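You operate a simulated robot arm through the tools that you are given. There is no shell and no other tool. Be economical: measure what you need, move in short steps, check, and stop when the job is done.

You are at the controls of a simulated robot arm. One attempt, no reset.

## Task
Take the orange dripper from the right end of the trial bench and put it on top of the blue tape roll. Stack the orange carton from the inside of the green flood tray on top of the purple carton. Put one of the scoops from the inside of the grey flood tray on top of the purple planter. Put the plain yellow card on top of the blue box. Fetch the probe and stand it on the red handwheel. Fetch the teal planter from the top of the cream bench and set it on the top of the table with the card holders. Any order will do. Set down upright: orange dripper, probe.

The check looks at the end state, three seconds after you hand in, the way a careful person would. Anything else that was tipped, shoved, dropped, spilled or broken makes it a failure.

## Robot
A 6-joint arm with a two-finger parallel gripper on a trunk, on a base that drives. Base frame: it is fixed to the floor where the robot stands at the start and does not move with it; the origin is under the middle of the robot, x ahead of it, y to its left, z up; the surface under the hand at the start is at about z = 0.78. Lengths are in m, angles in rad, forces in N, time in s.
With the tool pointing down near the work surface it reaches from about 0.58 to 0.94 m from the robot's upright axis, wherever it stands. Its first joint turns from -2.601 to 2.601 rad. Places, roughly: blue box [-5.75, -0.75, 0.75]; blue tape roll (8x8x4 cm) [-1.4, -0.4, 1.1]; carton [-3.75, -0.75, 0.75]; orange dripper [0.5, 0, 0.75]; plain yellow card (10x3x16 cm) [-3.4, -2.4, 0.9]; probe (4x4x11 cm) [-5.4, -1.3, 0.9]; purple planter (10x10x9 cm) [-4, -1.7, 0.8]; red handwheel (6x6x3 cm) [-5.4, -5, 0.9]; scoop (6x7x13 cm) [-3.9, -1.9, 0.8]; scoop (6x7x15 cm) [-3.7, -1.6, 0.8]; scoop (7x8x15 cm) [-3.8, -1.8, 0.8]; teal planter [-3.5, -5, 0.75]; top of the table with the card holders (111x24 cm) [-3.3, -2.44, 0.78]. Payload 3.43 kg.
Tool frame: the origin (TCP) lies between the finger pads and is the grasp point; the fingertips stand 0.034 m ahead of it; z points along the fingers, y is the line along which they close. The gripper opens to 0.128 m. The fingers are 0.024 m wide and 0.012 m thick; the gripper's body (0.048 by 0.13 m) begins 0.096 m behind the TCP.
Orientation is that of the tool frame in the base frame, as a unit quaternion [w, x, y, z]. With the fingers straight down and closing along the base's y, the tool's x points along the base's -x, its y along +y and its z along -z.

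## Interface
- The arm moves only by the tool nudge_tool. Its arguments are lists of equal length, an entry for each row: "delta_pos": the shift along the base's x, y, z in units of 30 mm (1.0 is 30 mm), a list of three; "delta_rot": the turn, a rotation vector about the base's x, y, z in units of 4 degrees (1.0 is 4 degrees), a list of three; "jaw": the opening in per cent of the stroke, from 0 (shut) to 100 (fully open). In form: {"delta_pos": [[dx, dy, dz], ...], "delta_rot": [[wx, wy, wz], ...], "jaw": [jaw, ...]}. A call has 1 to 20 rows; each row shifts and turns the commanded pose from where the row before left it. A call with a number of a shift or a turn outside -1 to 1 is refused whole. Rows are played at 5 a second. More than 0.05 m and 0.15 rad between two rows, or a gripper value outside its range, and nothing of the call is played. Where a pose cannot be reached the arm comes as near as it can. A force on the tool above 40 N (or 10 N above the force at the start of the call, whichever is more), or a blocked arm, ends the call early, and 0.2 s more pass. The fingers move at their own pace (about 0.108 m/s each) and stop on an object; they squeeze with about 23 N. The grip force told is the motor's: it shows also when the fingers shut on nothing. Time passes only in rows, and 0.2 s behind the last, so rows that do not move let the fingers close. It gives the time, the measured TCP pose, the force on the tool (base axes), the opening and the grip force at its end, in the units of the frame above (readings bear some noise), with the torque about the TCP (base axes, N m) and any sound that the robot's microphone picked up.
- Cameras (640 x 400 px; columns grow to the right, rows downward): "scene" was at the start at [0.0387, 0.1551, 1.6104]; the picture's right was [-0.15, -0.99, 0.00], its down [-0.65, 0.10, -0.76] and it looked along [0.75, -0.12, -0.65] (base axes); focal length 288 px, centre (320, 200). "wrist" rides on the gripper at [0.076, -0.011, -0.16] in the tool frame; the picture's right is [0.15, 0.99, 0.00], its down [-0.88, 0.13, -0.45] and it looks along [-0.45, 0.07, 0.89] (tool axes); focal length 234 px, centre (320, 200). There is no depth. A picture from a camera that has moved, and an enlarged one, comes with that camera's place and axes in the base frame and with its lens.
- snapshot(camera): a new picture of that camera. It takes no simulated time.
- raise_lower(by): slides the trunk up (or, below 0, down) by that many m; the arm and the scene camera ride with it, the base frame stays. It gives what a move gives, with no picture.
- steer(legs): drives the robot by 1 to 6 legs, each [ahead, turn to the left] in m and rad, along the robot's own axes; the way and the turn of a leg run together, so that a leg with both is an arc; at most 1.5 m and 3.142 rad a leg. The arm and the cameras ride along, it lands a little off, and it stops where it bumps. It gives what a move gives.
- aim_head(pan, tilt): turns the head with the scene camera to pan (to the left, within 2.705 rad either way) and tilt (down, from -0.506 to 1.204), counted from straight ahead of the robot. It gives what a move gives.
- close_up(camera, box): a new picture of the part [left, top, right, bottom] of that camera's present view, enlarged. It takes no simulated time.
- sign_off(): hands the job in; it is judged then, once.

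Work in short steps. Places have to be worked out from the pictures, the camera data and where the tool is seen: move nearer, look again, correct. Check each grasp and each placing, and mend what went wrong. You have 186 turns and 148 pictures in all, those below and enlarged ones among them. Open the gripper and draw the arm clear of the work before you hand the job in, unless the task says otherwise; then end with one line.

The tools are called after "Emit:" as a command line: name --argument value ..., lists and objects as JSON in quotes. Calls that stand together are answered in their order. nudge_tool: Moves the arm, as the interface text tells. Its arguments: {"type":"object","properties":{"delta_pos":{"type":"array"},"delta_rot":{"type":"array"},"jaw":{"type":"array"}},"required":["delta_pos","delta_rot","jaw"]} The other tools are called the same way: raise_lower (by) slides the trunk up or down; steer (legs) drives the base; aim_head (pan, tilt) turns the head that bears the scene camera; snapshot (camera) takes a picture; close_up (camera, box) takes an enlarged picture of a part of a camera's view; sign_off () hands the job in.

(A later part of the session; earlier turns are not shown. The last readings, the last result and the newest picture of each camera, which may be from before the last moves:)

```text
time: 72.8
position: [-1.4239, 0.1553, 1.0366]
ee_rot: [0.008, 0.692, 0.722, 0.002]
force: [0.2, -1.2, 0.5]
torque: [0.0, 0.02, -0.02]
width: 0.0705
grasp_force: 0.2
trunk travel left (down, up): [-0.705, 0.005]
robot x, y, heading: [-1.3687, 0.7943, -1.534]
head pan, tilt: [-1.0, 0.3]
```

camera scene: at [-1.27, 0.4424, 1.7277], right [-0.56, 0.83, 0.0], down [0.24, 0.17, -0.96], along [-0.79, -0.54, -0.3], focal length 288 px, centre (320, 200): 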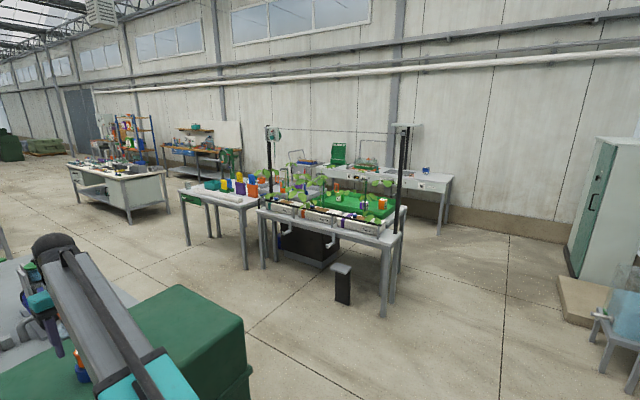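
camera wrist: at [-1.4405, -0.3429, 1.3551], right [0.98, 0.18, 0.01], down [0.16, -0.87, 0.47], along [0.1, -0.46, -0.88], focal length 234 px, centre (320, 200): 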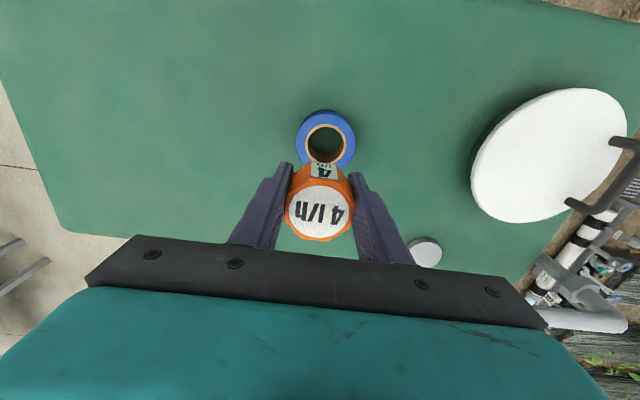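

I drive along the open floor to the north end of the aisle behind the tray table, then look into it.

Emit:
steer --legs '[[0, -1.43], [1.5, 0], [1.5, 0], [0.38, 0], [0, 1.395]]'

Emit:
aim_head --pan 0.3 --tilt 0.5

Emit:
snapshot --camera "scene"

```text
time: 101.3
position: [-4.8331, -0.3839, 1.038]
ee_rot: [0.008, 0.71, 0.705, 0.002]
force: [-0.2, 0.4, -0.4]
torque: [-0.04, 0.0, 0.01]
width: 0.0704
grasp_force: 0.1
trunk travel left (down, up): [-0.705, 0.005]
robot x, y, heading: [-4.7112, 0.2511, -1.598]
head pan, tilt: [-1.0, 0.3]
```

```text
time: 102.8
position: [-4.8332, -0.3836, 1.037]
ee_rot: [0.008, 0.71, 0.704, 0.002]
force: [-1.0, 0.3, -0.1]
torque: [0.01, 0.0, 0.02]
width: 0.0705
grasp_force: 0.0
trunk travel left (down, up): [-0.705, 0.005]
robot x, y, heading: [-4.7101, 0.2483, -1.593]
head pan, tilt: [0.3, 0.499]
```

```text
115 pictures are left
camera scene: at [-4.5151, 0.2038, 1.7093], right [-0.96, -0.27, 0.0], down [-0.13, 0.46, -0.88], along [0.24, -0.85, -0.48], focal length 288 px, centre (320, 200)
```

scene: 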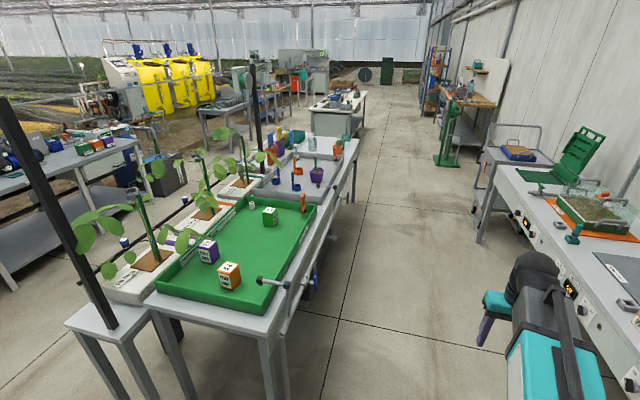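

Orange carton ≈ (-3.875, -0.605), purple ≈ (-3.69, -0.73), both within reach from the free north end. To avoid swinging into the post I turn right to face -x, reverse to x≈-3.83, then turn back left.

Emit:
steer --legs '[[0, -1.45], [-0.9, 0], [0, 1.45]]'

Emit:
aim_head --pan 0.0 --tilt 0.75

Emit:
snapshot --camera "scene"

Emit:
snapshot --camera "wrist"

```text
time: 118.0
position: [-3.9363, -0.3064, 1.0354]
ee_rot: [0.009, 0.714, 0.7, 0.001]
force: [0.3, -0.3, -0.2]
torque: [0.02, -0.03, 0.02]
width: 0.0703
grasp_force: 0.1
trunk travel left (down, up): [-0.705, 0.005]
robot x, y, heading: [-3.7735, 0.3219, -1.612]
head pan, tilt: [0.3, 0.499]
```

```text
time: 118.8
position: [-3.9349, -0.306, 1.0361]
ee_rot: [0.008, 0.714, 0.7, 0.001]
force: [0.1, -0.4, 0.0]
torque: [-0.01, -0.02, -0.01]
width: 0.0705
grasp_force: 0.0
trunk travel left (down, up): [-0.705, 0.005]
robot x, y, heading: [-3.7725, 0.3269, -1.61]
head pan, tilt: [0.0, 0.75]
```

```text
114 pictures are left
camera scene: at [-3.6042, 0.2802, 1.6874], right [-1.0, 0.04, 0.0], down [0.03, 0.68, -0.73], along [-0.03, -0.73, -0.68], focal length 288 px, centre (320, 200)
```

scene: 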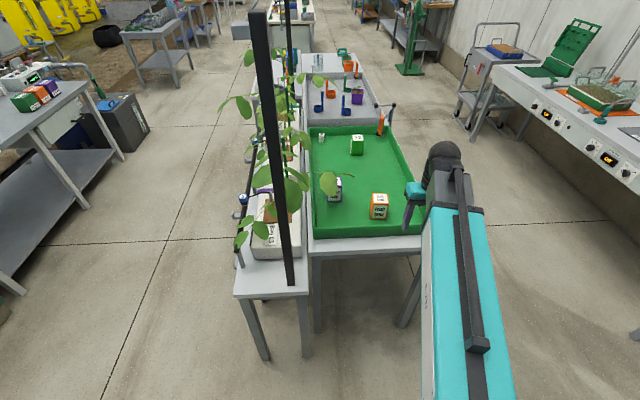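

```text
113 pictures are left
camera wrist: at [-3.9462, -0.2283, 1.196], right [0.99, 0.13, 0.01], down [0.11, -0.88, 0.47], along [0.07, -0.46, -0.88], focal length 234 px, centre (320, 200)
```

wrist: 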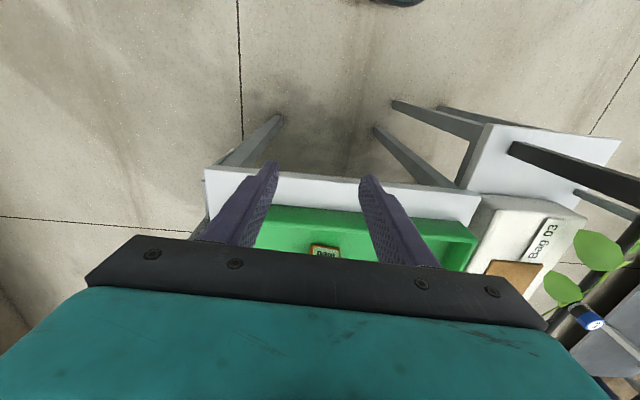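

I creep 0.17 m forward, then bring the hand over the tray for a view from above.

Emit:
steer --legs '[[0.17, 0]]'

Emit:
nudge_tool --delta_pos '[[0.1, -0.2, 0], [0.2, -0.4, 0], [0.2, -0.5, 0], [0, -0.4, 0], [0, -0.2, 0], [0, 0, 0]]' --delta_rot '[[0, 0, 0], [0, 0, 0], [0, 0, 0], [0, 0, 0], [0, 0, 0], [0, 0, 0]]' --jaw '[80, 80, 80, 80, 80, 80]'

Emit:
snapshot --camera "wrist"

Emit:
close_up --camera "scene" --box '[200, 80, 456, 300]'

```text
time: 120.4
position: [-3.942, -0.4796, 1.0355]
ee_rot: [0.008, 0.713, 0.701, 0.002]
force: [-0.1, 0.0, -0.5]
torque: [0.02, 0.02, 0.03]
width: 0.0704
grasp_force: 0.0
trunk travel left (down, up): [-0.705, 0.005]
robot x, y, heading: [-3.7811, 0.1531, -1.607]
head pan, tilt: [0.0, 0.75]
```

```text
time: 121.8
position: [-3.9282, -0.5285, 1.0359]
ee_rot: [0.008, 0.714, 0.7, 0.001]
force: [-0.6, -0.3, 0.3]
torque: [0.02, -0.01, 0.01]
width: 0.1023
grasp_force: 0.0
trunk travel left (down, up): [-0.705, 0.005]
robot x, y, heading: [-3.7766, 0.1521, -1.616]
head pan, tilt: [0.0, 0.75]
```

```text
112 pictures are left
camera wrist: at [-3.9393, -0.4509, 1.1962], right [0.99, 0.13, 0.01], down [0.11, -0.88, 0.47], along [0.07, -0.46, -0.88], focal length 234 px, centre (320, 200)
```

wrist: 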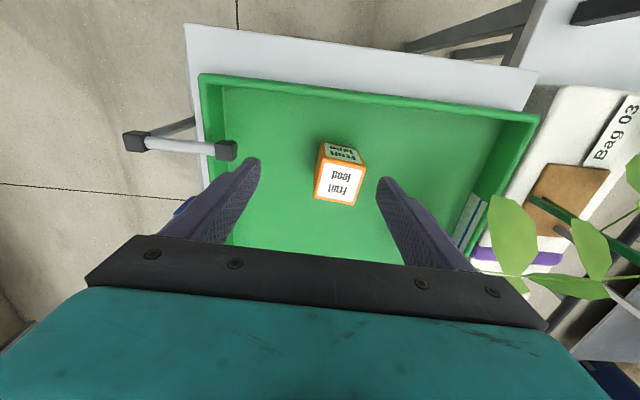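

```text
1.82 times, centred on (328, 190) of scene
camera zoom: at [-3.6117, 0.1085, 1.6873], right [-1.0, 0.04, 0.0], down [0.03, 0.68, -0.73], along [-0.03, -0.73, -0.68], focal length 523 px, centre (306, 218)
```

zoom: 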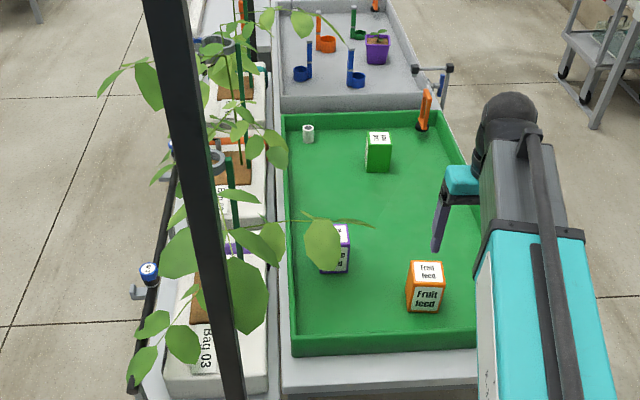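

Carton top triangulates to about (-3.888, -0.586, 0.88). I zoom to see its yaw and size.

Emit:
close_up --camera "wrist" --box '[290, 120, 390, 220]'

```text
4.00 times, centred on (340, 170) of wrist
camera zoom: at [-3.9393, -0.4509, 1.1962], right [0.99, 0.13, 0.01], down [0.11, -0.88, 0.47], along [0.07, -0.46, -0.88], focal length 937 px, centre (240, 320)
```

zoom: 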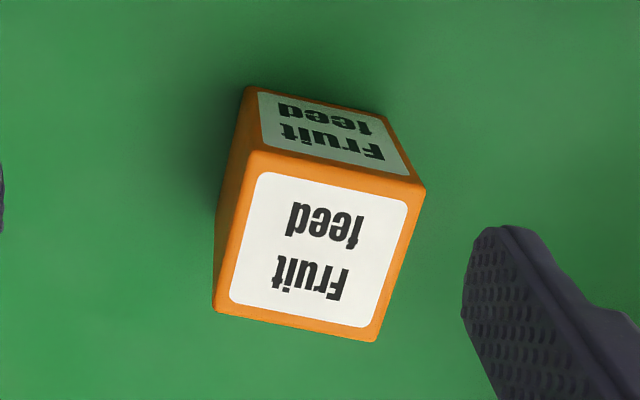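

Carton is 6.4 cm square, centre (-3.890, -0.584), turned about -5°. I align, move over and go down to z≈0.85, then grip.

Emit:
nudge_tool --delta_pos '[[0.4, -0.5, 0], [0.5, -0.7, 0], [0.37, -0.65, 0], [0, 0, -0.5], [0, 0, -0.8], [0, 0, -0.8], [0, 0, -0.8], [0, 0, -0.8], [0, 0, -0.8], [0, 0, -0.8], [0, 0, -0.6], [0, 0, -0.3], [0, 0, 0], [0, 0, 0], [0, 0, 0], [0, 0, 0]]' --delta_rot '[[0, 0, -0.5], [0, 0, -0.5], [0, 0, 0], [0, 0, 0], [0, 0, 0], [0, 0, 0], [0, 0, 0], [0, 0, 0], [0, 0, 0], [0, 0, 0], [0, 0, 0], [0, 0, 0], [0, 0, 0], [0, 0, 0], [0, 0, 0], [0, 0, 0]]' --jaw '[80, 80, 80, 80, 80, 80, 80, 80, 80, 80, 80, 80, 80, 30, 30, 30]'

Emit:
snapshot --camera "wrist"

```text
time: 125.2
position: [-3.889, -0.5857, 0.8509]
ee_rot: [0.009, 0.737, 0.676, 0.001]
force: [-1.9, -0.1, 1.8]
torque: [0.02, 0.24, 0.01]
width: 0.0649
grasp_force: 22.9
trunk travel left (down, up): [-0.705, 0.005]
robot x, y, heading: [-3.7785, 0.1537, -1.617]
head pan, tilt: [0.0, 0.75]
```

```text
109 pictures are left
camera wrist: at [-3.8956, -0.5062, 1.0096], right [1.0, 0.06, 0.01], down [0.05, -0.88, 0.47], along [0.04, -0.47, -0.88], focal length 234 px, centre (320, 200)
```

wrist: 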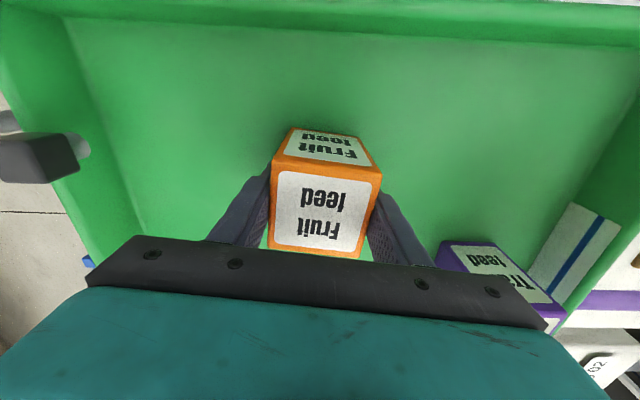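

Carton held at 6.5 cm; its bottom is ~0.059 below the TCP. I lift 15 cm and look for the purple carton.

Emit:
nudge_tool --delta_pos '[[0, 0, 0.3], [0, 0, 0.6], [0, 0, 0.8], [0, 0, 0.8], [0, 0, 0.8], [0, 0, 0.8], [0, 0, 0.6], [0, 0, 0.3], [0, 0, 0]]' --delta_rot '[[0, 0, 0], [0, 0, 0], [0, 0, 0], [0, 0, 0], [0, 0, 0], [0, 0, 0], [0, 0, 0], [0, 0, 0], [0, 0, 0]]' --jaw '[30, 30, 30, 30, 30, 30, 30, 30, 30]'

Emit:
snapshot --camera "wrist"

Emit:
close_up --camera "scene" --box '[200, 80, 456, 300]'

```text
time: 127.2
position: [-3.8885, -0.5859, 1.0004]
ee_rot: [0.009, 0.737, 0.676, 0.0]
force: [0.1, -0.2, -4.5]
torque: [-0.01, -0.02, -0.02]
width: 0.0648
grasp_force: 23.0
trunk travel left (down, up): [-0.705, 0.005]
robot x, y, heading: [-3.7829, 0.1551, -1.616]
head pan, tilt: [0.0, 0.75]
```

```text
108 pictures are left
camera wrist: at [-3.8952, -0.5062, 1.1605], right [1.0, 0.06, 0.01], down [0.05, -0.88, 0.47], along [0.04, -0.46, -0.88], focal length 234 px, centre (320, 200)
```

wrist: 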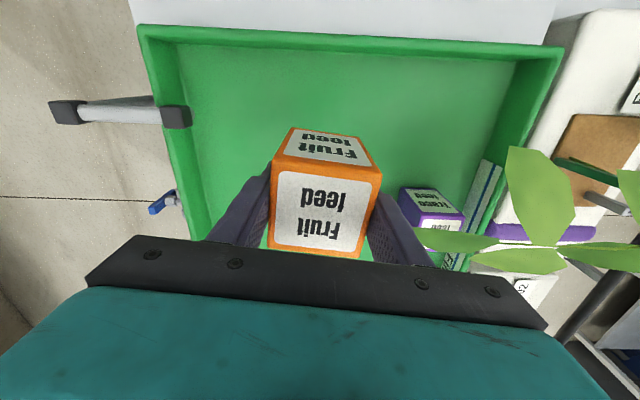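

```text
1.82 times, centred on (328, 190) of scene
camera zoom: at [-3.6117, 0.108, 1.6873], right [-1.0, 0.04, 0.0], down [0.03, 0.68, -0.73], along [-0.03, -0.73, -0.68], focal length 523 px, centre (306, 218)
```

zoom: 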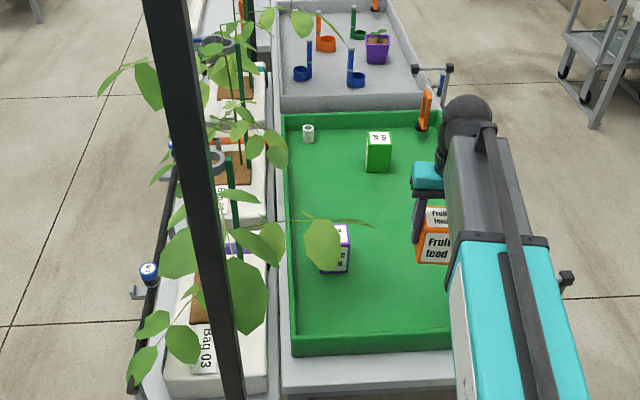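

The leaf near the purple carton lies at about y -0.64…-0.68, z≈0.95, just north of it. I raise the carton above leaf height and approach from the -x side along y≈-0.73.

Emit:
nudge_tool --delta_pos '[[0, -0.2, 0.3], [0, -0.4, 0.6], [0, -0.6, 0.6], [0, -0.7, 0.5], [0, -0.8, 0], [0, -0.8, 0], [0, -0.7, 0], [0, -0.4, 0], [0, 0, 0]]' --delta_rot '[[0, 0, 0], [0, 0, 0], [0, 0, 0], [0, 0, 0], [0, 0, 0], [0, 0, 0], [0, 0, 0], [0, 0, 0], [0, 0, 0]]' --jaw '[30, 30, 30, 30, 30, 30, 30, 30, 30]'

Emit:
snapshot --camera "wrist"

Emit:
close_up --camera "wrist" --box '[360, 80, 560, 205]'

```text
time: 129.2
position: [-3.8895, -0.7221, 1.0609]
ee_rot: [0.008, 0.737, 0.676, 0.001]
force: [-0.7, -0.5, -4.4]
torque: [0.01, -0.01, -0.01]
width: 0.065
grasp_force: 23.1
trunk travel left (down, up): [-0.705, 0.005]
robot x, y, heading: [-3.7804, 0.1558, -1.615]
head pan, tilt: [0.0, 0.75]
```

```text
106 pictures are left
camera wrist: at [-3.8944, -0.6441, 1.2204], right [1.0, 0.06, 0.01], down [0.05, -0.88, 0.47], along [0.04, -0.46, -0.88], focal length 234 px, centre (320, 200)
```

wrist: 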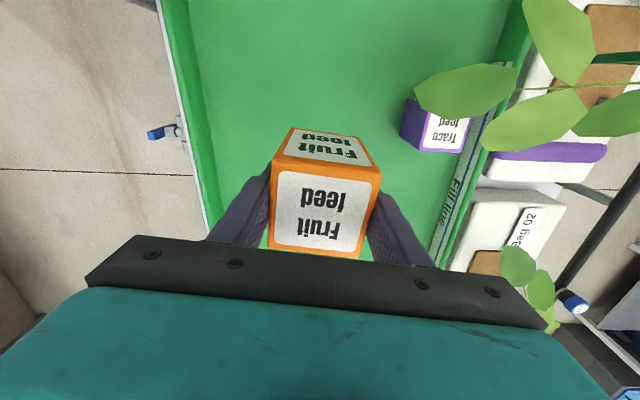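

```text
3.20 times, centred on (460, 142) of wrist
camera zoom: at [-3.8944, -0.6441, 1.2204], right [1.0, 0.06, 0.01], down [0.05, -0.88, 0.47], along [0.04, -0.46, -0.88], focal length 749 px, centre (-128, 384)
```

zoom: 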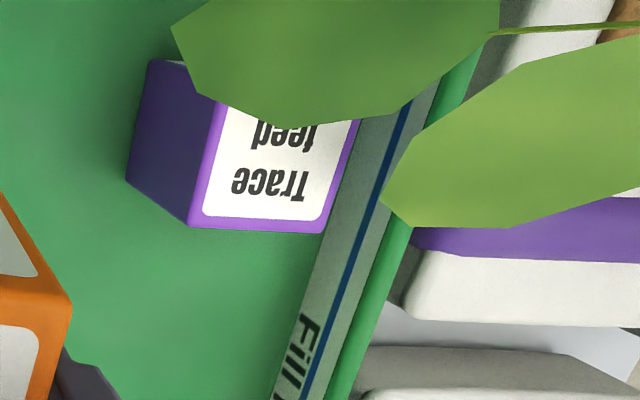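

The purple top is centred at (-3.7045, -0.699), z≈0.88, unrotated; leaf edges hang at about y>-0.677 and a tip at (-3.682, -0.703, 0.927). I'll set the orange carton ~16 mm to -x and ~20 mm to -y of centre so it stays stable and clear of the leaves. First move over it at height.

Emit:
nudge_tool --delta_pos '[[0.3, 0, 0], [0.6, 0, 0], [0.8, 0, 0], [0.8, 0, 0], [0.8, 0.03, 0], [0.8, 0.03, 0], [0.8, 0, 0], [0.5, 0, 0], [0.25, 0, 0], [0, 0, 0]]' --delta_rot '[[0, 0, 0.3], [0, 0, 0.4], [0, 0, 0.5], [0, 0, 0], [0, 0, 0], [0, 0, 0], [0, 0, 0], [0, 0, 0], [0, 0, 0], [0, 0, 0]]' --jaw '[30, 30, 30, 30, 30, 30, 30, 30, 30, 30]'

Emit:
snapshot --camera "wrist"

Emit:
close_up --camera "scene" --box '[280, 120, 440, 220]'

```text
time: 131.4
position: [-3.7203, -0.7212, 1.0604]
ee_rot: [0.008, 0.708, 0.706, 0.0]
force: [0.5, -0.1, -3.4]
torque: [-0.02, -0.01, -0.01]
width: 0.0649
grasp_force: 23.2
trunk travel left (down, up): [-0.705, 0.005]
robot x, y, heading: [-3.7811, 0.1539, -1.616]
head pan, tilt: [0.0, 0.75]
```

```text
104 pictures are left
camera wrist: at [-3.7323, -0.6432, 1.2192], right [0.99, 0.14, 0.01], down [0.12, -0.88, 0.47], along [0.08, -0.46, -0.88], focal length 234 px, centre (320, 200)
```

wrist: 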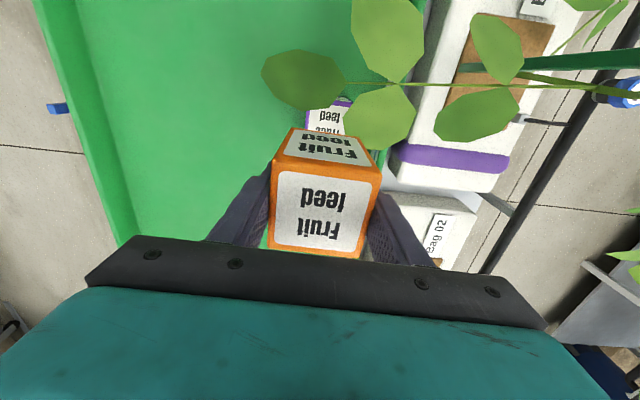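

```text
4.00 times, centred on (360, 170) of scene
camera zoom: at [-3.6116, 0.1079, 1.6873], right [-1.0, 0.04, 0.0], down [0.03, 0.68, -0.73], along [-0.03, -0.73, -0.68], focal length 1151 px, centre (160, 320)
```

zoom: 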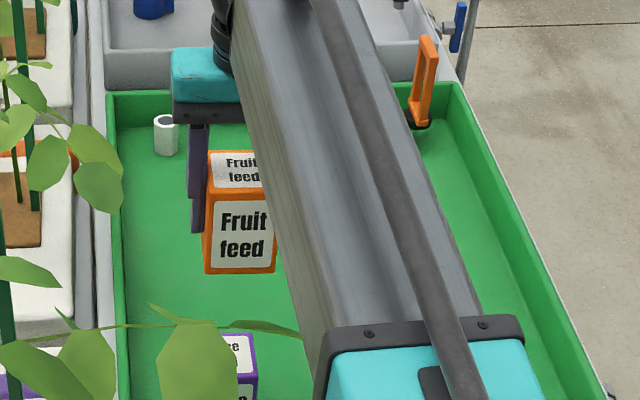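

Leaf tip re-measures at about (-3.688, -0.704, 0.93). I shift 3 mm more to -x and descend to ~15 mm above contact, watching the force.

Emit:
nudge_tool --delta_pos '[[-0.1, -0.03, 0], [0, 0, -0.3], [0, 0, -0.6], [0, 0, -0.6], [0, 0, -0.6], [0, 0, -0.6], [0, 0, -0.5], [0, 0, -0.2], [0, 0, 0]]' --delta_rot '[[0, 0, 0], [0, 0, 0], [0, 0, 0], [0, 0, 0], [0, 0, 0], [0, 0, 0], [0, 0, 0], [0, 0, 0], [0, 0, 0]]' --jaw '[30, 30, 30, 30, 30, 30, 30, 30, 30]'

Emit:
close_up --camera "wrist" --box '[220, 40, 460, 260]'

Emit:
close_up --camera "scene" --box '[280, 140, 440, 240]'

```text
time: 133.4
position: [-3.7231, -0.7225, 0.9568]
ee_rot: [0.008, 0.708, 0.706, 0.001]
force: [0.4, 0.4, -3.4]
torque: [-0.02, 0.01, 0.0]
width: 0.065
grasp_force: 22.5
trunk travel left (down, up): [-0.705, 0.005]
robot x, y, heading: [-3.7807, 0.157, -1.613]
head pan, tilt: [0.0, 0.75]
```

```text
1.82 times, centred on (340, 150) of wrist
camera zoom: at [-3.7356, -0.6443, 1.1162], right [0.99, 0.14, 0.01], down [0.12, -0.88, 0.47], along [0.08, -0.46, -0.88], focal length 426 px, centre (284, 291)
```

zoom: 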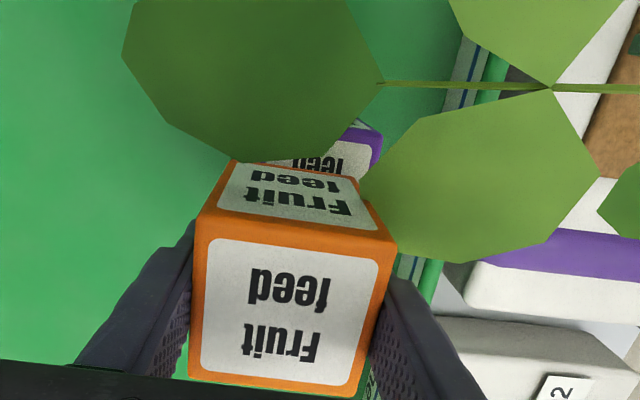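

```text
4.00 times, centred on (360, 190) of scene
camera zoom: at [-3.6116, 0.108, 1.6873], right [-1.0, 0.04, 0.0], down [0.03, 0.68, -0.73], along [-0.03, -0.73, -0.68], focal length 1151 px, centre (160, 240)
```

zoom: 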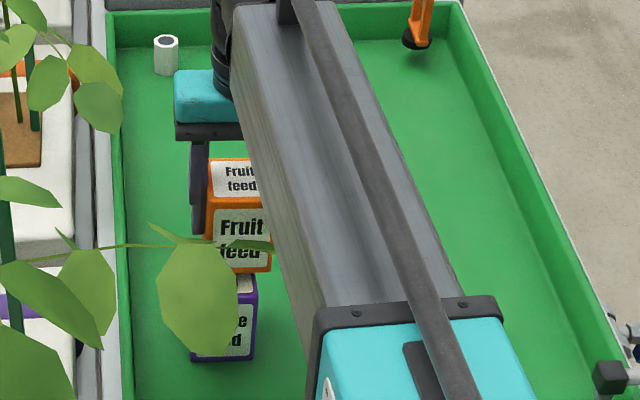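

Clear of the leaves with no extra force. I lower in small steps to touch the purple carton.

Emit:
nudge_tool --delta_pos '[[0, 0, -0.15], [0, 0, -0.1], [0, 0, -0.1], [0, 0, -0.1], [0, 0, 0], [0, 0, 0]]' --delta_rot '[[0, 0, 0], [0, 0, 0], [0, 0, 0], [0, 0, 0], [0, 0, 0], [0, 0, 0]]' --jaw '[30, 30, 30, 30, 30, 30]'

Emit:
close_up --camera "scene" --box '[300, 160, 396, 220]'

```text
time: 134.8
position: [-3.723, -0.7225, 0.9448]
ee_rot: [0.009, 0.709, 0.706, 0.001]
force: [1.2, -0.8, 1.5]
torque: [0.01, 0.04, -0.01]
width: 0.0649
grasp_force: 23.0
trunk travel left (down, up): [-0.705, 0.005]
robot x, y, heading: [-3.7804, 0.1552, -1.607]
head pan, tilt: [0.0, 0.75]
```

```text
6.67 times, centred on (348, 190) of scene
camera zoom: at [-3.6116, 0.1085, 1.6873], right [-1.0, 0.04, 0.0], down [0.03, 0.68, -0.73], along [-0.03, -0.73, -0.68], focal length 1918 px, centre (133, 267)
```

zoom: 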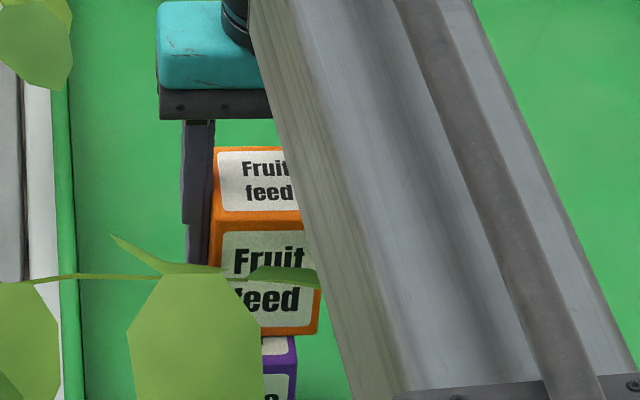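

Contact: the weight went over (force −3.4 → +1.5). I open only a little and lift straight up.

Emit:
nudge_tool --delta_pos '[[0, 0, 0], [0, 0, 0], [0, 0, 0.2], [0, 0, 0.4], [0, 0, 0.6], [0, 0, 0.8], [0, 0, 0.8], [0, 0, 0.6], [0, 0, 0.3], [0, 0, 0]]' --delta_rot '[[0, 0, 0], [0, 0, 0], [0, 0, 0], [0, 0, 0], [0, 0, 0], [0, 0, 0], [0, 0, 0], [0, 0, 0], [0, 0, 0], [0, 0, 0]]' --jaw '[58, 58, 58, 58, 58, 58, 58, 58, 58, 58]'

Emit:
snapshot --camera "wrist"

Emit:
close_up --camera "scene" --box '[280, 120, 440, 220]'

```text
time: 137.0
position: [-3.7218, -0.7211, 1.0563]
ee_rot: [0.009, 0.708, 0.706, 0.0]
force: [-0.1, 0.3, 0.4]
torque: [-0.03, -0.01, 0.01]
width: 0.0744
grasp_force: 0.1
trunk travel left (down, up): [-0.705, 0.005]
robot x, y, heading: [-3.7785, 0.1507, -1.613]
head pan, tilt: [0.0, 0.75]
```

```text
99 pictures are left
camera wrist: at [-3.7346, -0.6439, 1.2165], right [0.99, 0.14, 0.01], down [0.12, -0.88, 0.47], along [0.08, -0.46, -0.88], focal length 234 px, centre (320, 200)
```

wrist: 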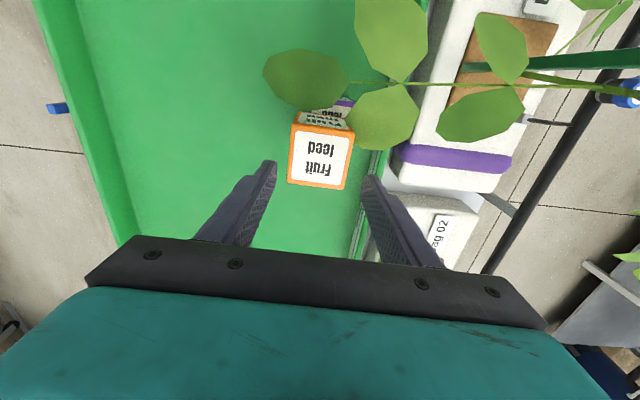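

```text
4.00 times, centred on (360, 170) of scene
camera zoom: at [-3.6117, 0.1084, 1.6873], right [-1.0, 0.04, 0.0], down [0.03, 0.68, -0.73], along [-0.03, -0.73, -0.68], focal length 1151 px, centre (160, 320)
```

zoom: 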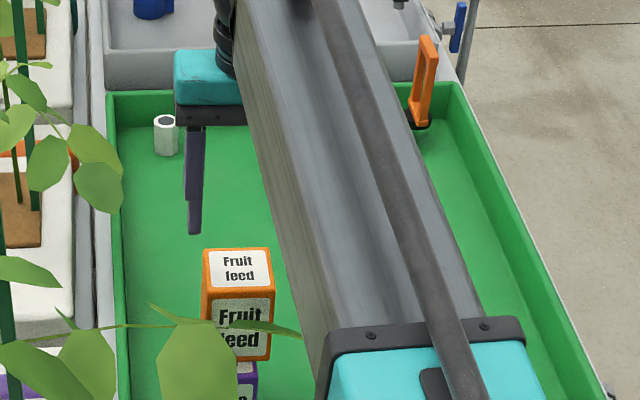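

Stacked steadily and clear of the leaves. Now I retract the arm along the -x side, back off and drive into the aisle behind the table toward the grey tray.

Emit:
nudge_tool --delta_pos '[[-0.3, 0, 0], [-0.6, 0, 0], [-0.8, 0.2, 0], [-0.8, 0.5, 0], [-0.8, 0.8, 0], [-0.6, 0.8, 0], [-0.3, 0.8, 0], [0, 0.8, 0], [0, 0.6, -0.2], [0, 0.3, -0.2], [0, 0, 0]]' --delta_rot '[[0, 0, 0], [0, 0, 0], [0, 0, 0], [0, 0, 0], [0, 0, 0], [0, 0, 0], [0, 0, 0], [0, 0, 0], [0, 0, 0], [0, 0, 0], [0, 0, 0]]' --jaw '[80, 80, 80, 80, 80, 80, 80, 80, 80, 80, 80]'

Emit:
steer --legs '[[-0.2, 0], [0, -1.5], [0.88, 0], [0, 1.53]]'

Emit:
steer --legs '[[1.0, 0], [1.05, 0]]'

Emit:
aim_head --pan 0.9 --tilt 0.6

Emit:
snapshot --camera "scene"

```text
time: 139.4
position: [-3.8494, -0.5785, 1.0447]
ee_rot: [0.01, 0.709, 0.706, 0.001]
force: [0.2, -0.3, -0.6]
torque: [0.0, -0.01, 0.01]
width: 0.1025
grasp_force: 0.0
trunk travel left (down, up): [-0.705, 0.005]
robot x, y, heading: [-3.7784, 0.1545, -1.613]
head pan, tilt: [0.0, 0.75]
```

```text
time: 156.2
position: [-4.6808, -0.3967, 1.0438]
ee_rot: [0.009, 0.697, 0.717, 0.001]
force: [-0.7, 0.3, 0.2]
torque: [0.02, -0.03, -0.02]
width: 0.1021
grasp_force: 0.0
trunk travel left (down, up): [-0.705, 0.005]
robot x, y, heading: [-4.6026, 0.3401, -1.586]
head pan, tilt: [0.0, 0.75]
```

```text
time: 167.8
position: [-4.6614, -2.4639, 1.0443]
ee_rot: [0.009, 0.687, 0.727, 0.001]
force: [-0.3, 0.2, 0.0]
torque: [0.01, -0.02, 0.0]
width: 0.1025
grasp_force: 0.1
trunk travel left (down, up): [-0.705, 0.005]
robot x, y, heading: [-4.6081, -1.728, -1.557]
head pan, tilt: [0.0, 0.75]
```

```text
time: 169.0
position: [-4.66, -2.4623, 1.045]
ee_rot: [0.008, 0.687, 0.726, 0.002]
force: [0.3, -0.3, 0.2]
torque: [0.02, -0.03, -0.02]
width: 0.1023
grasp_force: 0.1
trunk travel left (down, up): [-0.705, 0.005]
robot x, y, heading: [-4.6038, -1.7284, -1.556]
head pan, tilt: [0.901, 0.6]
```

```text
97 pictures are left
camera scene: at [-4.366, -1.7347, 1.7002], right [-0.61, -0.79, 0.0], down [-0.45, 0.35, -0.83], along [0.65, -0.5, -0.57], focal length 288 px, centre (320, 200)
```

scene: 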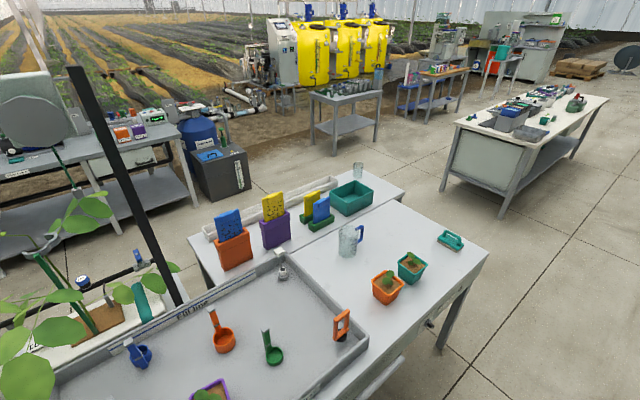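

The grey tray holds blue, orange and green scoops standing with upright handles and the purple planter; the card holders stand behind. I turn to face the tray (hand at 1.04, well above things) and look closely.

Emit:
steer --legs '[[0, 1.55]]'

Emit:
aim_head --pan 0.0 --tilt 0.8

Emit:
snapshot --camera "scene"

Emit:
snapshot --camera "wrist"

```text
time: 174.6
position: [-3.8725, -1.8028, 1.0441]
ee_rot: [0.005, -0.015, 1.0, 0.007]
force: [0.0, -0.4, 0.3]
torque: [0.04, 0.04, -0.05]
width: 0.1023
grasp_force: 0.1
trunk travel left (down, up): [-0.705, 0.005]
robot x, y, heading: [-4.6094, -1.6994, -0.018]
head pan, tilt: [0.901, 0.6]
```

```text
time: 175.8
position: [-3.8726, -1.802, 1.0441]
ee_rot: [0.005, -0.015, 1.0, 0.008]
force: [0.5, -1.0, 0.3]
torque: [0.0, -0.01, 0.02]
width: 0.1023
grasp_force: 0.1
trunk travel left (down, up): [-0.705, 0.005]
robot x, y, heading: [-4.605, -1.6946, -0.022]
head pan, tilt: [0.0, 0.799]
```

```text
96 pictures are left
camera scene: at [-4.5666, -1.527, 1.6833], right [-0.02, -1.0, 0.0], down [-0.72, 0.02, -0.7], along [0.7, -0.02, -0.72], focal length 288 px, centre (320, 200)
```

scene: 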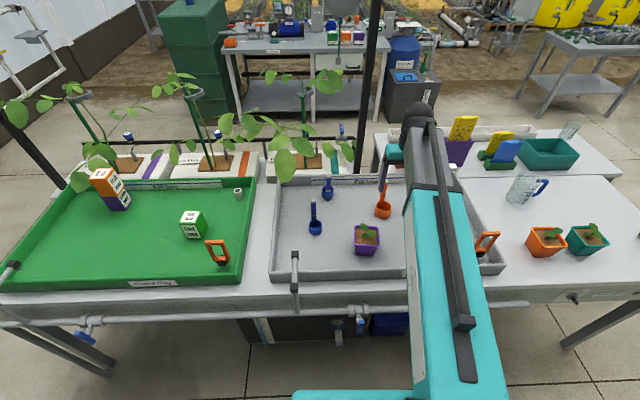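

```text
95 pictures are left
camera wrist: at [-3.9485, -1.817, 1.2036], right [-0.18, 0.98, 0.01], down [0.87, 0.15, 0.47], along [0.46, 0.09, -0.88], focal length 234 px, centre (320, 200)
```

wrist: 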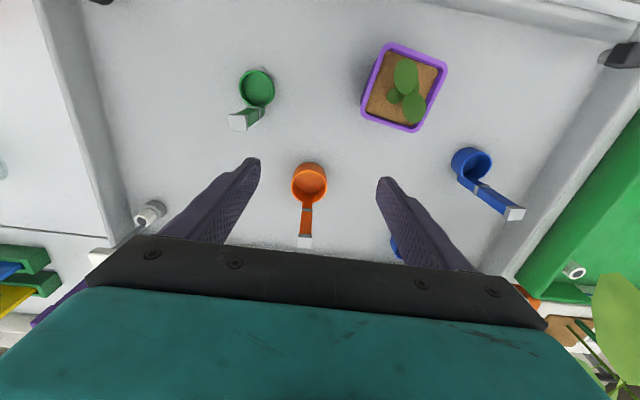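

I zoom on the planter and scoops to choose the easiest one and see how it can rest on the planter.

Emit:
close_up --camera "wrist" --box '[210, 20, 530, 260]'

Emit:
close_up --camera "scene" --box '[290, 160, 418, 260]'

```text
1.67 times, centred on (370, 140) of wrist
camera zoom: at [-3.9485, -1.817, 1.2036], right [-0.18, 0.98, 0.01], down [0.87, 0.15, 0.47], along [0.46, 0.09, -0.88], focal length 390 px, centre (237, 300)
```

zoom: 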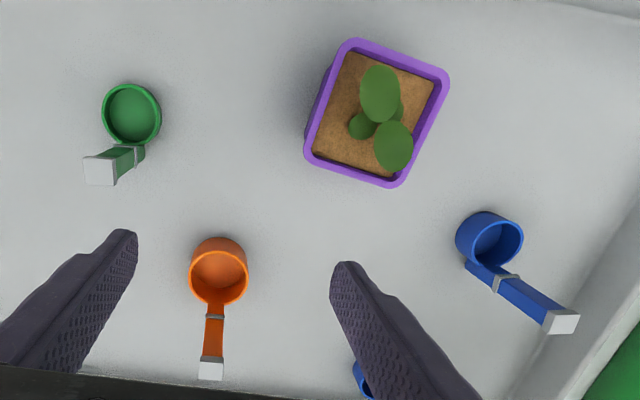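

```text
4.00 times, centred on (354, 210) of scene
camera zoom: at [-4.5666, -1.527, 1.6833], right [-0.02, -1.0, 0.0], down [-0.72, 0.02, -0.7], along [0.7, -0.02, -0.72], focal length 1151 px, centre (184, 160)
```

zoom: 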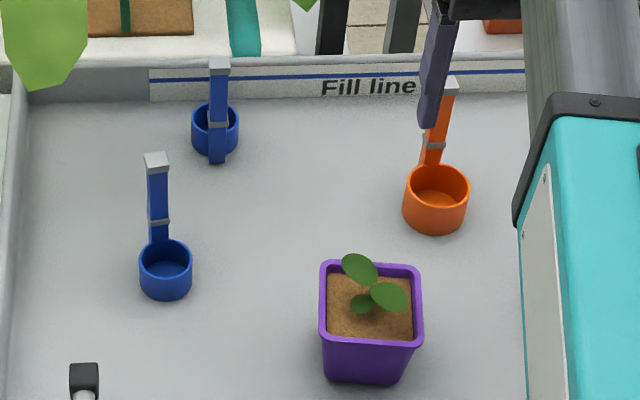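

The green scoop (13 cm) has its handle tip near (-3.883, -1.901), handle rotated ~20°. I move above it with the tool turned +18° and the jaw at 5 cm, stopping above the tip to check.

Emit:
nudge_tool --delta_pos '[[-0.1, -0.3, 0], [-0.1, -0.6, 0], [-0.1, -0.8, 0], [-0.05, -0.8, 0], [0, -0.6, 0], [0, -0.2, 0], [0, 0, -0.3], [0, 0, -0.6], [0, 0, -0.6], [0, 0, -0.3], [0, 0, 0]]' --delta_rot '[[0, 0, 0.5], [0, 0, 0.8], [0, 0, 0.8], [0, 0, 0.8], [0, 0, 0.8], [0, 0, 0.8], [0, 0, 0], [0, 0, 0], [0, 0, 0], [0, 0, 0], [0, 0, 0]]' --jaw '[40, 40, 40, 40, 40, 40, 40, 40, 40, 40, 40]'

Emit:
snapshot --camera "wrist"

Emit:
snapshot --camera "scene"

```text
time: 178.2
position: [-3.8829, -1.9002, 0.9902]
ee_rot: [0.005, -0.171, 0.985, 0.008]
force: [-0.4, -0.8, -0.3]
torque: [-0.01, -0.01, -0.01]
width: 0.0514
grasp_force: 0.0
trunk travel left (down, up): [-0.705, 0.005]
robot x, y, heading: [-4.6071, -1.6946, -0.024]
head pan, tilt: [0.0, 0.799]
```

```text
92 pictures are left
camera wrist: at [-3.95, -1.9383, 1.1496], right [-0.47, 0.88, 0.01], down [0.78, 0.41, 0.47], along [0.41, 0.23, -0.88], focal length 234 px, centre (320, 200)
```

wrist: 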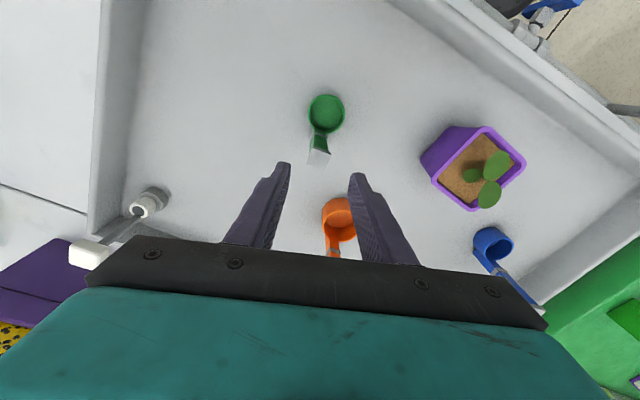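

```text
91 pictures are left
camera scene: at [-4.5665, -1.527, 1.6833], right [-0.02, -1.0, 0.0], down [-0.72, 0.02, -0.7], along [0.7, -0.02, -0.72], focal length 288 px, centre (320, 200)
```

scene: 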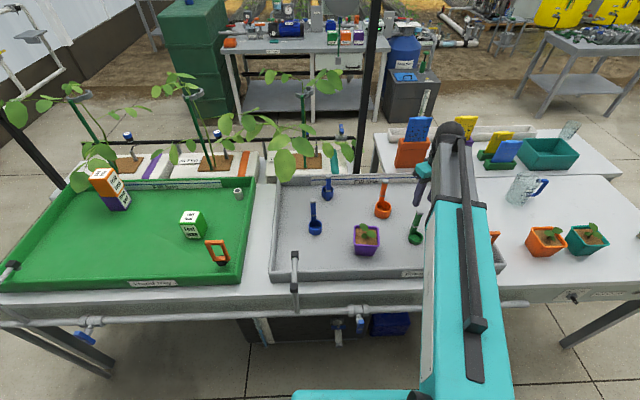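

Tip confirmed at (-3.886, -1.903, 0.91). I lower to z≈0.885 and close on the handle.

Emit:
nudge_tool --delta_pos '[[-0.1, -0.08, -0.3], [0, 0, -0.6], [0, 0, -0.7], [0, 0, -0.7], [0, 0, -0.7], [0, 0, -0.4], [0, 0, -0.1], [0, 0, 0], [0, 0, 0], [0, 0, 0]]' --delta_rot '[[0, 0, 0], [0, 0, 0], [0, 0, 0], [0, 0, 0], [0, 0, 0], [0, 0, 0], [0, 0, 0], [0, 0, 0], [0, 0, 0], [0, 0, 0]]' --jaw '[40, 40, 40, 40, 40, 40, 40, 0, 0, 0]'

Emit:
snapshot --camera "wrist"

```text
time: 180.4
position: [-3.8852, -1.9022, 0.884]
ee_rot: [0.004, -0.171, 0.985, 0.008]
force: [0.7, 0.1, 0.3]
torque: [0.0, 0.02, 0.01]
width: 0.0176
grasp_force: 22.6
trunk travel left (down, up): [-0.705, 0.005]
robot x, y, heading: [-4.6103, -1.699, -0.024]
head pan, tilt: [0.0, 0.799]
```

```text
90 pictures are left
camera wrist: at [-3.9531, -1.9412, 1.0433], right [-0.47, 0.88, 0.01], down [0.78, 0.41, 0.47], along [0.41, 0.23, -0.88], focal length 234 px, centre (320, 200)
```

wrist: 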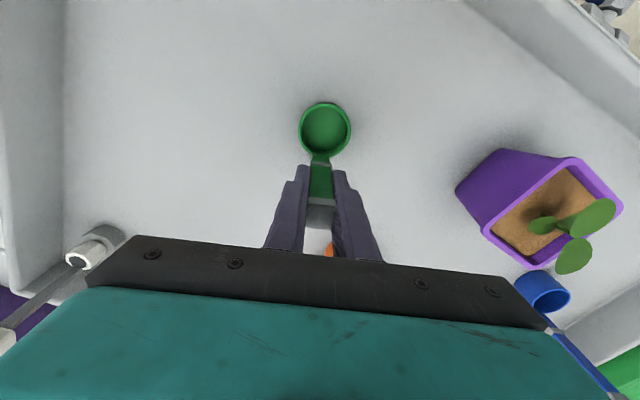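

The handle is held (17.6 mm). The planter rim is centred at (-3.951, -1.713, z≈0.876) with two seedling leaves ~2 cm above it; the free corner is toward (+x, -y). I'll stand the cup on that rim corner: cup centre at about (-3.926, -1.743). First lift, turn -30° and move across.

Emit:
nudge_tool --delta_pos '[[0, 0, 0.3], [0, 0, 0.6], [0, 0, 0.8], [0, 0, 0.9], [0, 0, 0.9], [0, 0, 0.9], [0, 0, 0.6], [0, 0, 0.3], [0, 0.3, 0], [-0.05, 0.6, 0], [-0.05, 0.8, 0], [-0.04, 0.8, 0], [0, 0.8, 0], [0, 0.8, 0], [0, 0.6, 0], [0, 0.4, 0], [0, 0, 0]]' --delta_rot '[[0, 0, 0], [0, 0, 0], [0, 0, 0], [0, 0, 0], [0, 0, 0], [0, 0, 0], [0, 0, 0], [0, 0, 0], [0, 0, -0.9], [0, 0, -1], [0, 0, -1], [0, 0, -1], [0, 0, -1], [0, 0, -1], [0, 0, -1], [0, 0, -0.6], [0, 0, 0]]' --jaw '[0, 0, 0, 0, 0, 0, 0, 0, 0, 0, 0, 0, 0, 0, 0, 0, 0]'

Emit:
snapshot --camera "wrist"

Emit:
close_up --camera "scene" --box '[300, 160, 460, 260]'

```text
time: 184.0
position: [-3.8901, -1.751, 1.0444]
ee_rot: [0.006, 0.09, 0.996, 0.006]
force: [0.4, -0.4, -0.8]
torque: [0.01, 0.01, 0.0]
width: 0.0178
grasp_force: 22.8
trunk travel left (down, up): [-0.705, 0.005]
robot x, y, heading: [-4.6097, -1.6953, -0.025]
head pan, tilt: [0.0, 0.799]
```

```text
89 pictures are left
camera wrist: at [-3.9684, -1.7496, 1.2041], right [0.03, 1.0, 0.01], down [0.88, -0.04, 0.47], along [0.47, 0.0, -0.88], focal length 234 px, centre (320, 200)
```

wrist: 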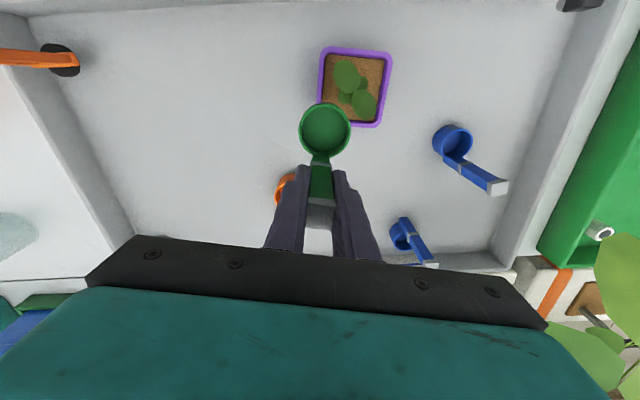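

```text
4.00 times, centred on (380, 210) of scene
camera zoom: at [-4.5665, -1.527, 1.6833], right [-0.02, -1.0, 0.0], down [-0.72, 0.02, -0.7], along [0.7, -0.02, -0.72], focal length 1151 px, centre (80, 160)
```

zoom: 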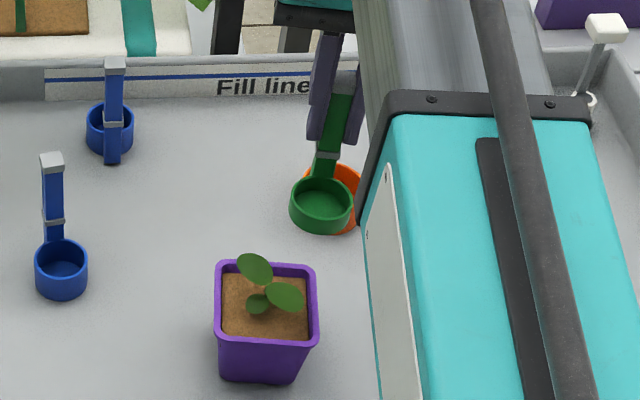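

Refined from this view: planter centre (-3.950, -1.7025), half-width 4.2 cm. I shift +10 mm in y so the cup centre sits at offset (+27, -30) mm, and lower to just above the rim.

Emit:
nudge_tool --delta_pos '[[0.05, 0.35, 0], [0, 0, -0.4], [0, 0, -0.6], [0, 0, -0.5], [0, 0, -0.2], [0, 0, 0]]' --delta_rot '[[0, 0, 0], [0, 0, 0], [0, 0, 0], [0, 0, 0], [0, 0, 0], [0, 0, 0]]' --jaw '[0, 0, 0, 0, 0, 0]'

Emit:
close_up --camera "wrist" --box '[240, 40, 440, 165]'

Emit:
close_up --camera "scene" --box '[320, 180, 448, 260]'

```text
time: 185.4
position: [-3.8895, -1.7408, 0.9937]
ee_rot: [0.006, 0.09, 0.996, 0.006]
force: [0.6, -0.1, -0.4]
torque: [-0.01, -0.03, -0.01]
width: 0.0174
grasp_force: 23.2
trunk travel left (down, up): [-0.705, 0.005]
robot x, y, heading: [-4.6052, -1.6973, -0.019]
head pan, tilt: [0.0, 0.799]
```

```text
3.20 times, centred on (340, 102) of wrist
camera zoom: at [-3.9661, -1.7398, 1.1533], right [0.03, 1.0, 0.01], down [0.88, -0.03, 0.47], along [0.47, 0.0, -0.88], focal length 749 px, centre (256, 512)
```

zoom: 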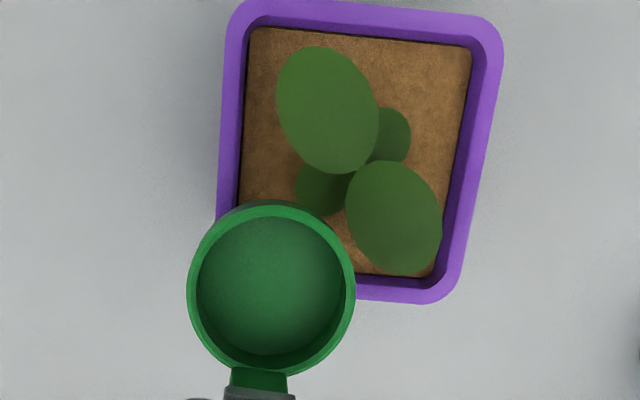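

```text
5.00 times, centred on (384, 220) of scene
camera zoom: at [-4.5665, -1.5269, 1.6833], right [-0.02, -1.0, 0.0], down [-0.72, 0.02, -0.7], along [0.7, -0.02, -0.72], focal length 1439 px, centre (0, 100)
```

zoom: 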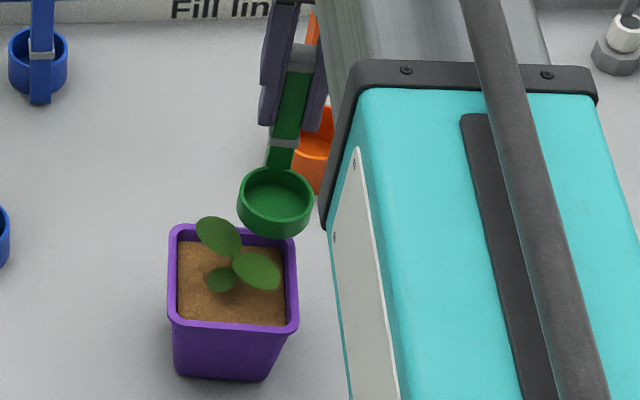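

Cup centre is at (-3.922, -1.734), offset (27, -29) mm, clear of the leaves. I lower slowly onto the rim.

Emit:
nudge_tool --delta_pos '[[0, 0, -0.15], [0, 0, -0.1], [0, 0, -0.1], [0, 0, -0.1], [0, 0, -0.1], [0, 0, 0]]' --delta_rot '[[0, 0, 0], [0, 0, 0], [0, 0, 0], [0, 0, 0], [0, 0, 0], [0, 0, 0]]' --jaw '[0, 0, 0, 0, 0, 0]'

Emit:
close_up --camera "scene" --box '[320, 180, 448, 260]'

```text
time: 186.8
position: [-3.8874, -1.74, 0.9766]
ee_rot: [0.006, 0.09, 0.996, 0.007]
force: [0.1, -0.7, 0.2]
torque: [-0.01, -0.04, -0.02]
width: 0.0176
grasp_force: 22.2
trunk travel left (down, up): [-0.705, 0.005]
robot x, y, heading: [-4.6074, -1.6953, -0.021]
head pan, tilt: [0.0, 0.799]
```

```text
5.00 times, centred on (384, 220) of scene
camera zoom: at [-4.5665, -1.527, 1.6833], right [-0.02, -1.0, 0.0], down [-0.72, 0.02, -0.7], along [0.7, -0.02, -0.72], focal length 1439 px, centre (0, 100)
```

zoom: 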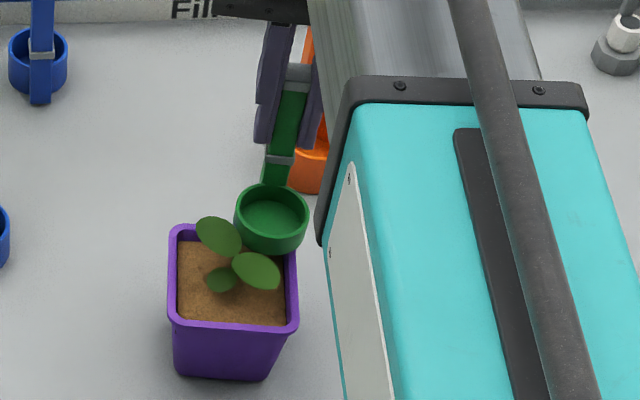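

No contact yet; continue in 1.5 mm steps.

Emit:
nudge_tool --delta_pos '[[0, 0, -0.06], [0, 0, -0.06], [0, 0, -0.06], [0, 0, 0]]' --delta_rot '[[0, 0, 0], [0, 0, 0], [0, 0, 0], [0, 0, 0]]' --jaw '[0, 0, 0, 0]'

Emit:
nudge_tool --delta_pos '[[0, 0, -0.06], [0, 0, -0.06], [0, 0, 0]]' --delta_rot '[[0, 0, 0], [0, 0, 0], [0, 0, 0]]' --jaw '[0, 0, 0]'

Emit:
close_up --camera "scene" --box '[320, 180, 448, 260]'

```text
time: 187.8
position: [-3.8882, -1.739, 0.9705]
ee_rot: [0.006, 0.09, 0.996, 0.008]
force: [-0.5, 0.4, -1.5]
torque: [0.05, -0.07, -0.01]
width: 0.0177
grasp_force: 23.5
trunk travel left (down, up): [-0.705, 0.005]
robot x, y, heading: [-4.6015, -1.6953, -0.027]
head pan, tilt: [0.0, 0.799]
```

```text
time: 188.6
position: [-3.888, -1.7393, 0.9665]
ee_rot: [0.005, 0.089, 0.996, 0.006]
force: [1.5, 0.1, -0.4]
torque: [-0.01, -0.03, -0.04]
width: 0.0177
grasp_force: 23.1
trunk travel left (down, up): [-0.705, 0.005]
robot x, y, heading: [-4.6113, -1.6968, -0.021]
head pan, tilt: [0.0, 0.799]
```

```text
5.00 times, centred on (384, 220) of scene
camera zoom: at [-4.5665, -1.527, 1.6833], right [-0.02, -1.0, 0.0], down [-0.72, 0.02, -0.7], along [0.7, -0.02, -0.72], focal length 1439 px, centre (0, 100)
```

zoom: 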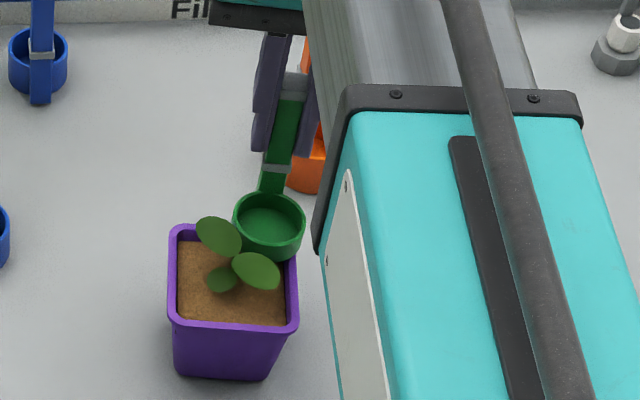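

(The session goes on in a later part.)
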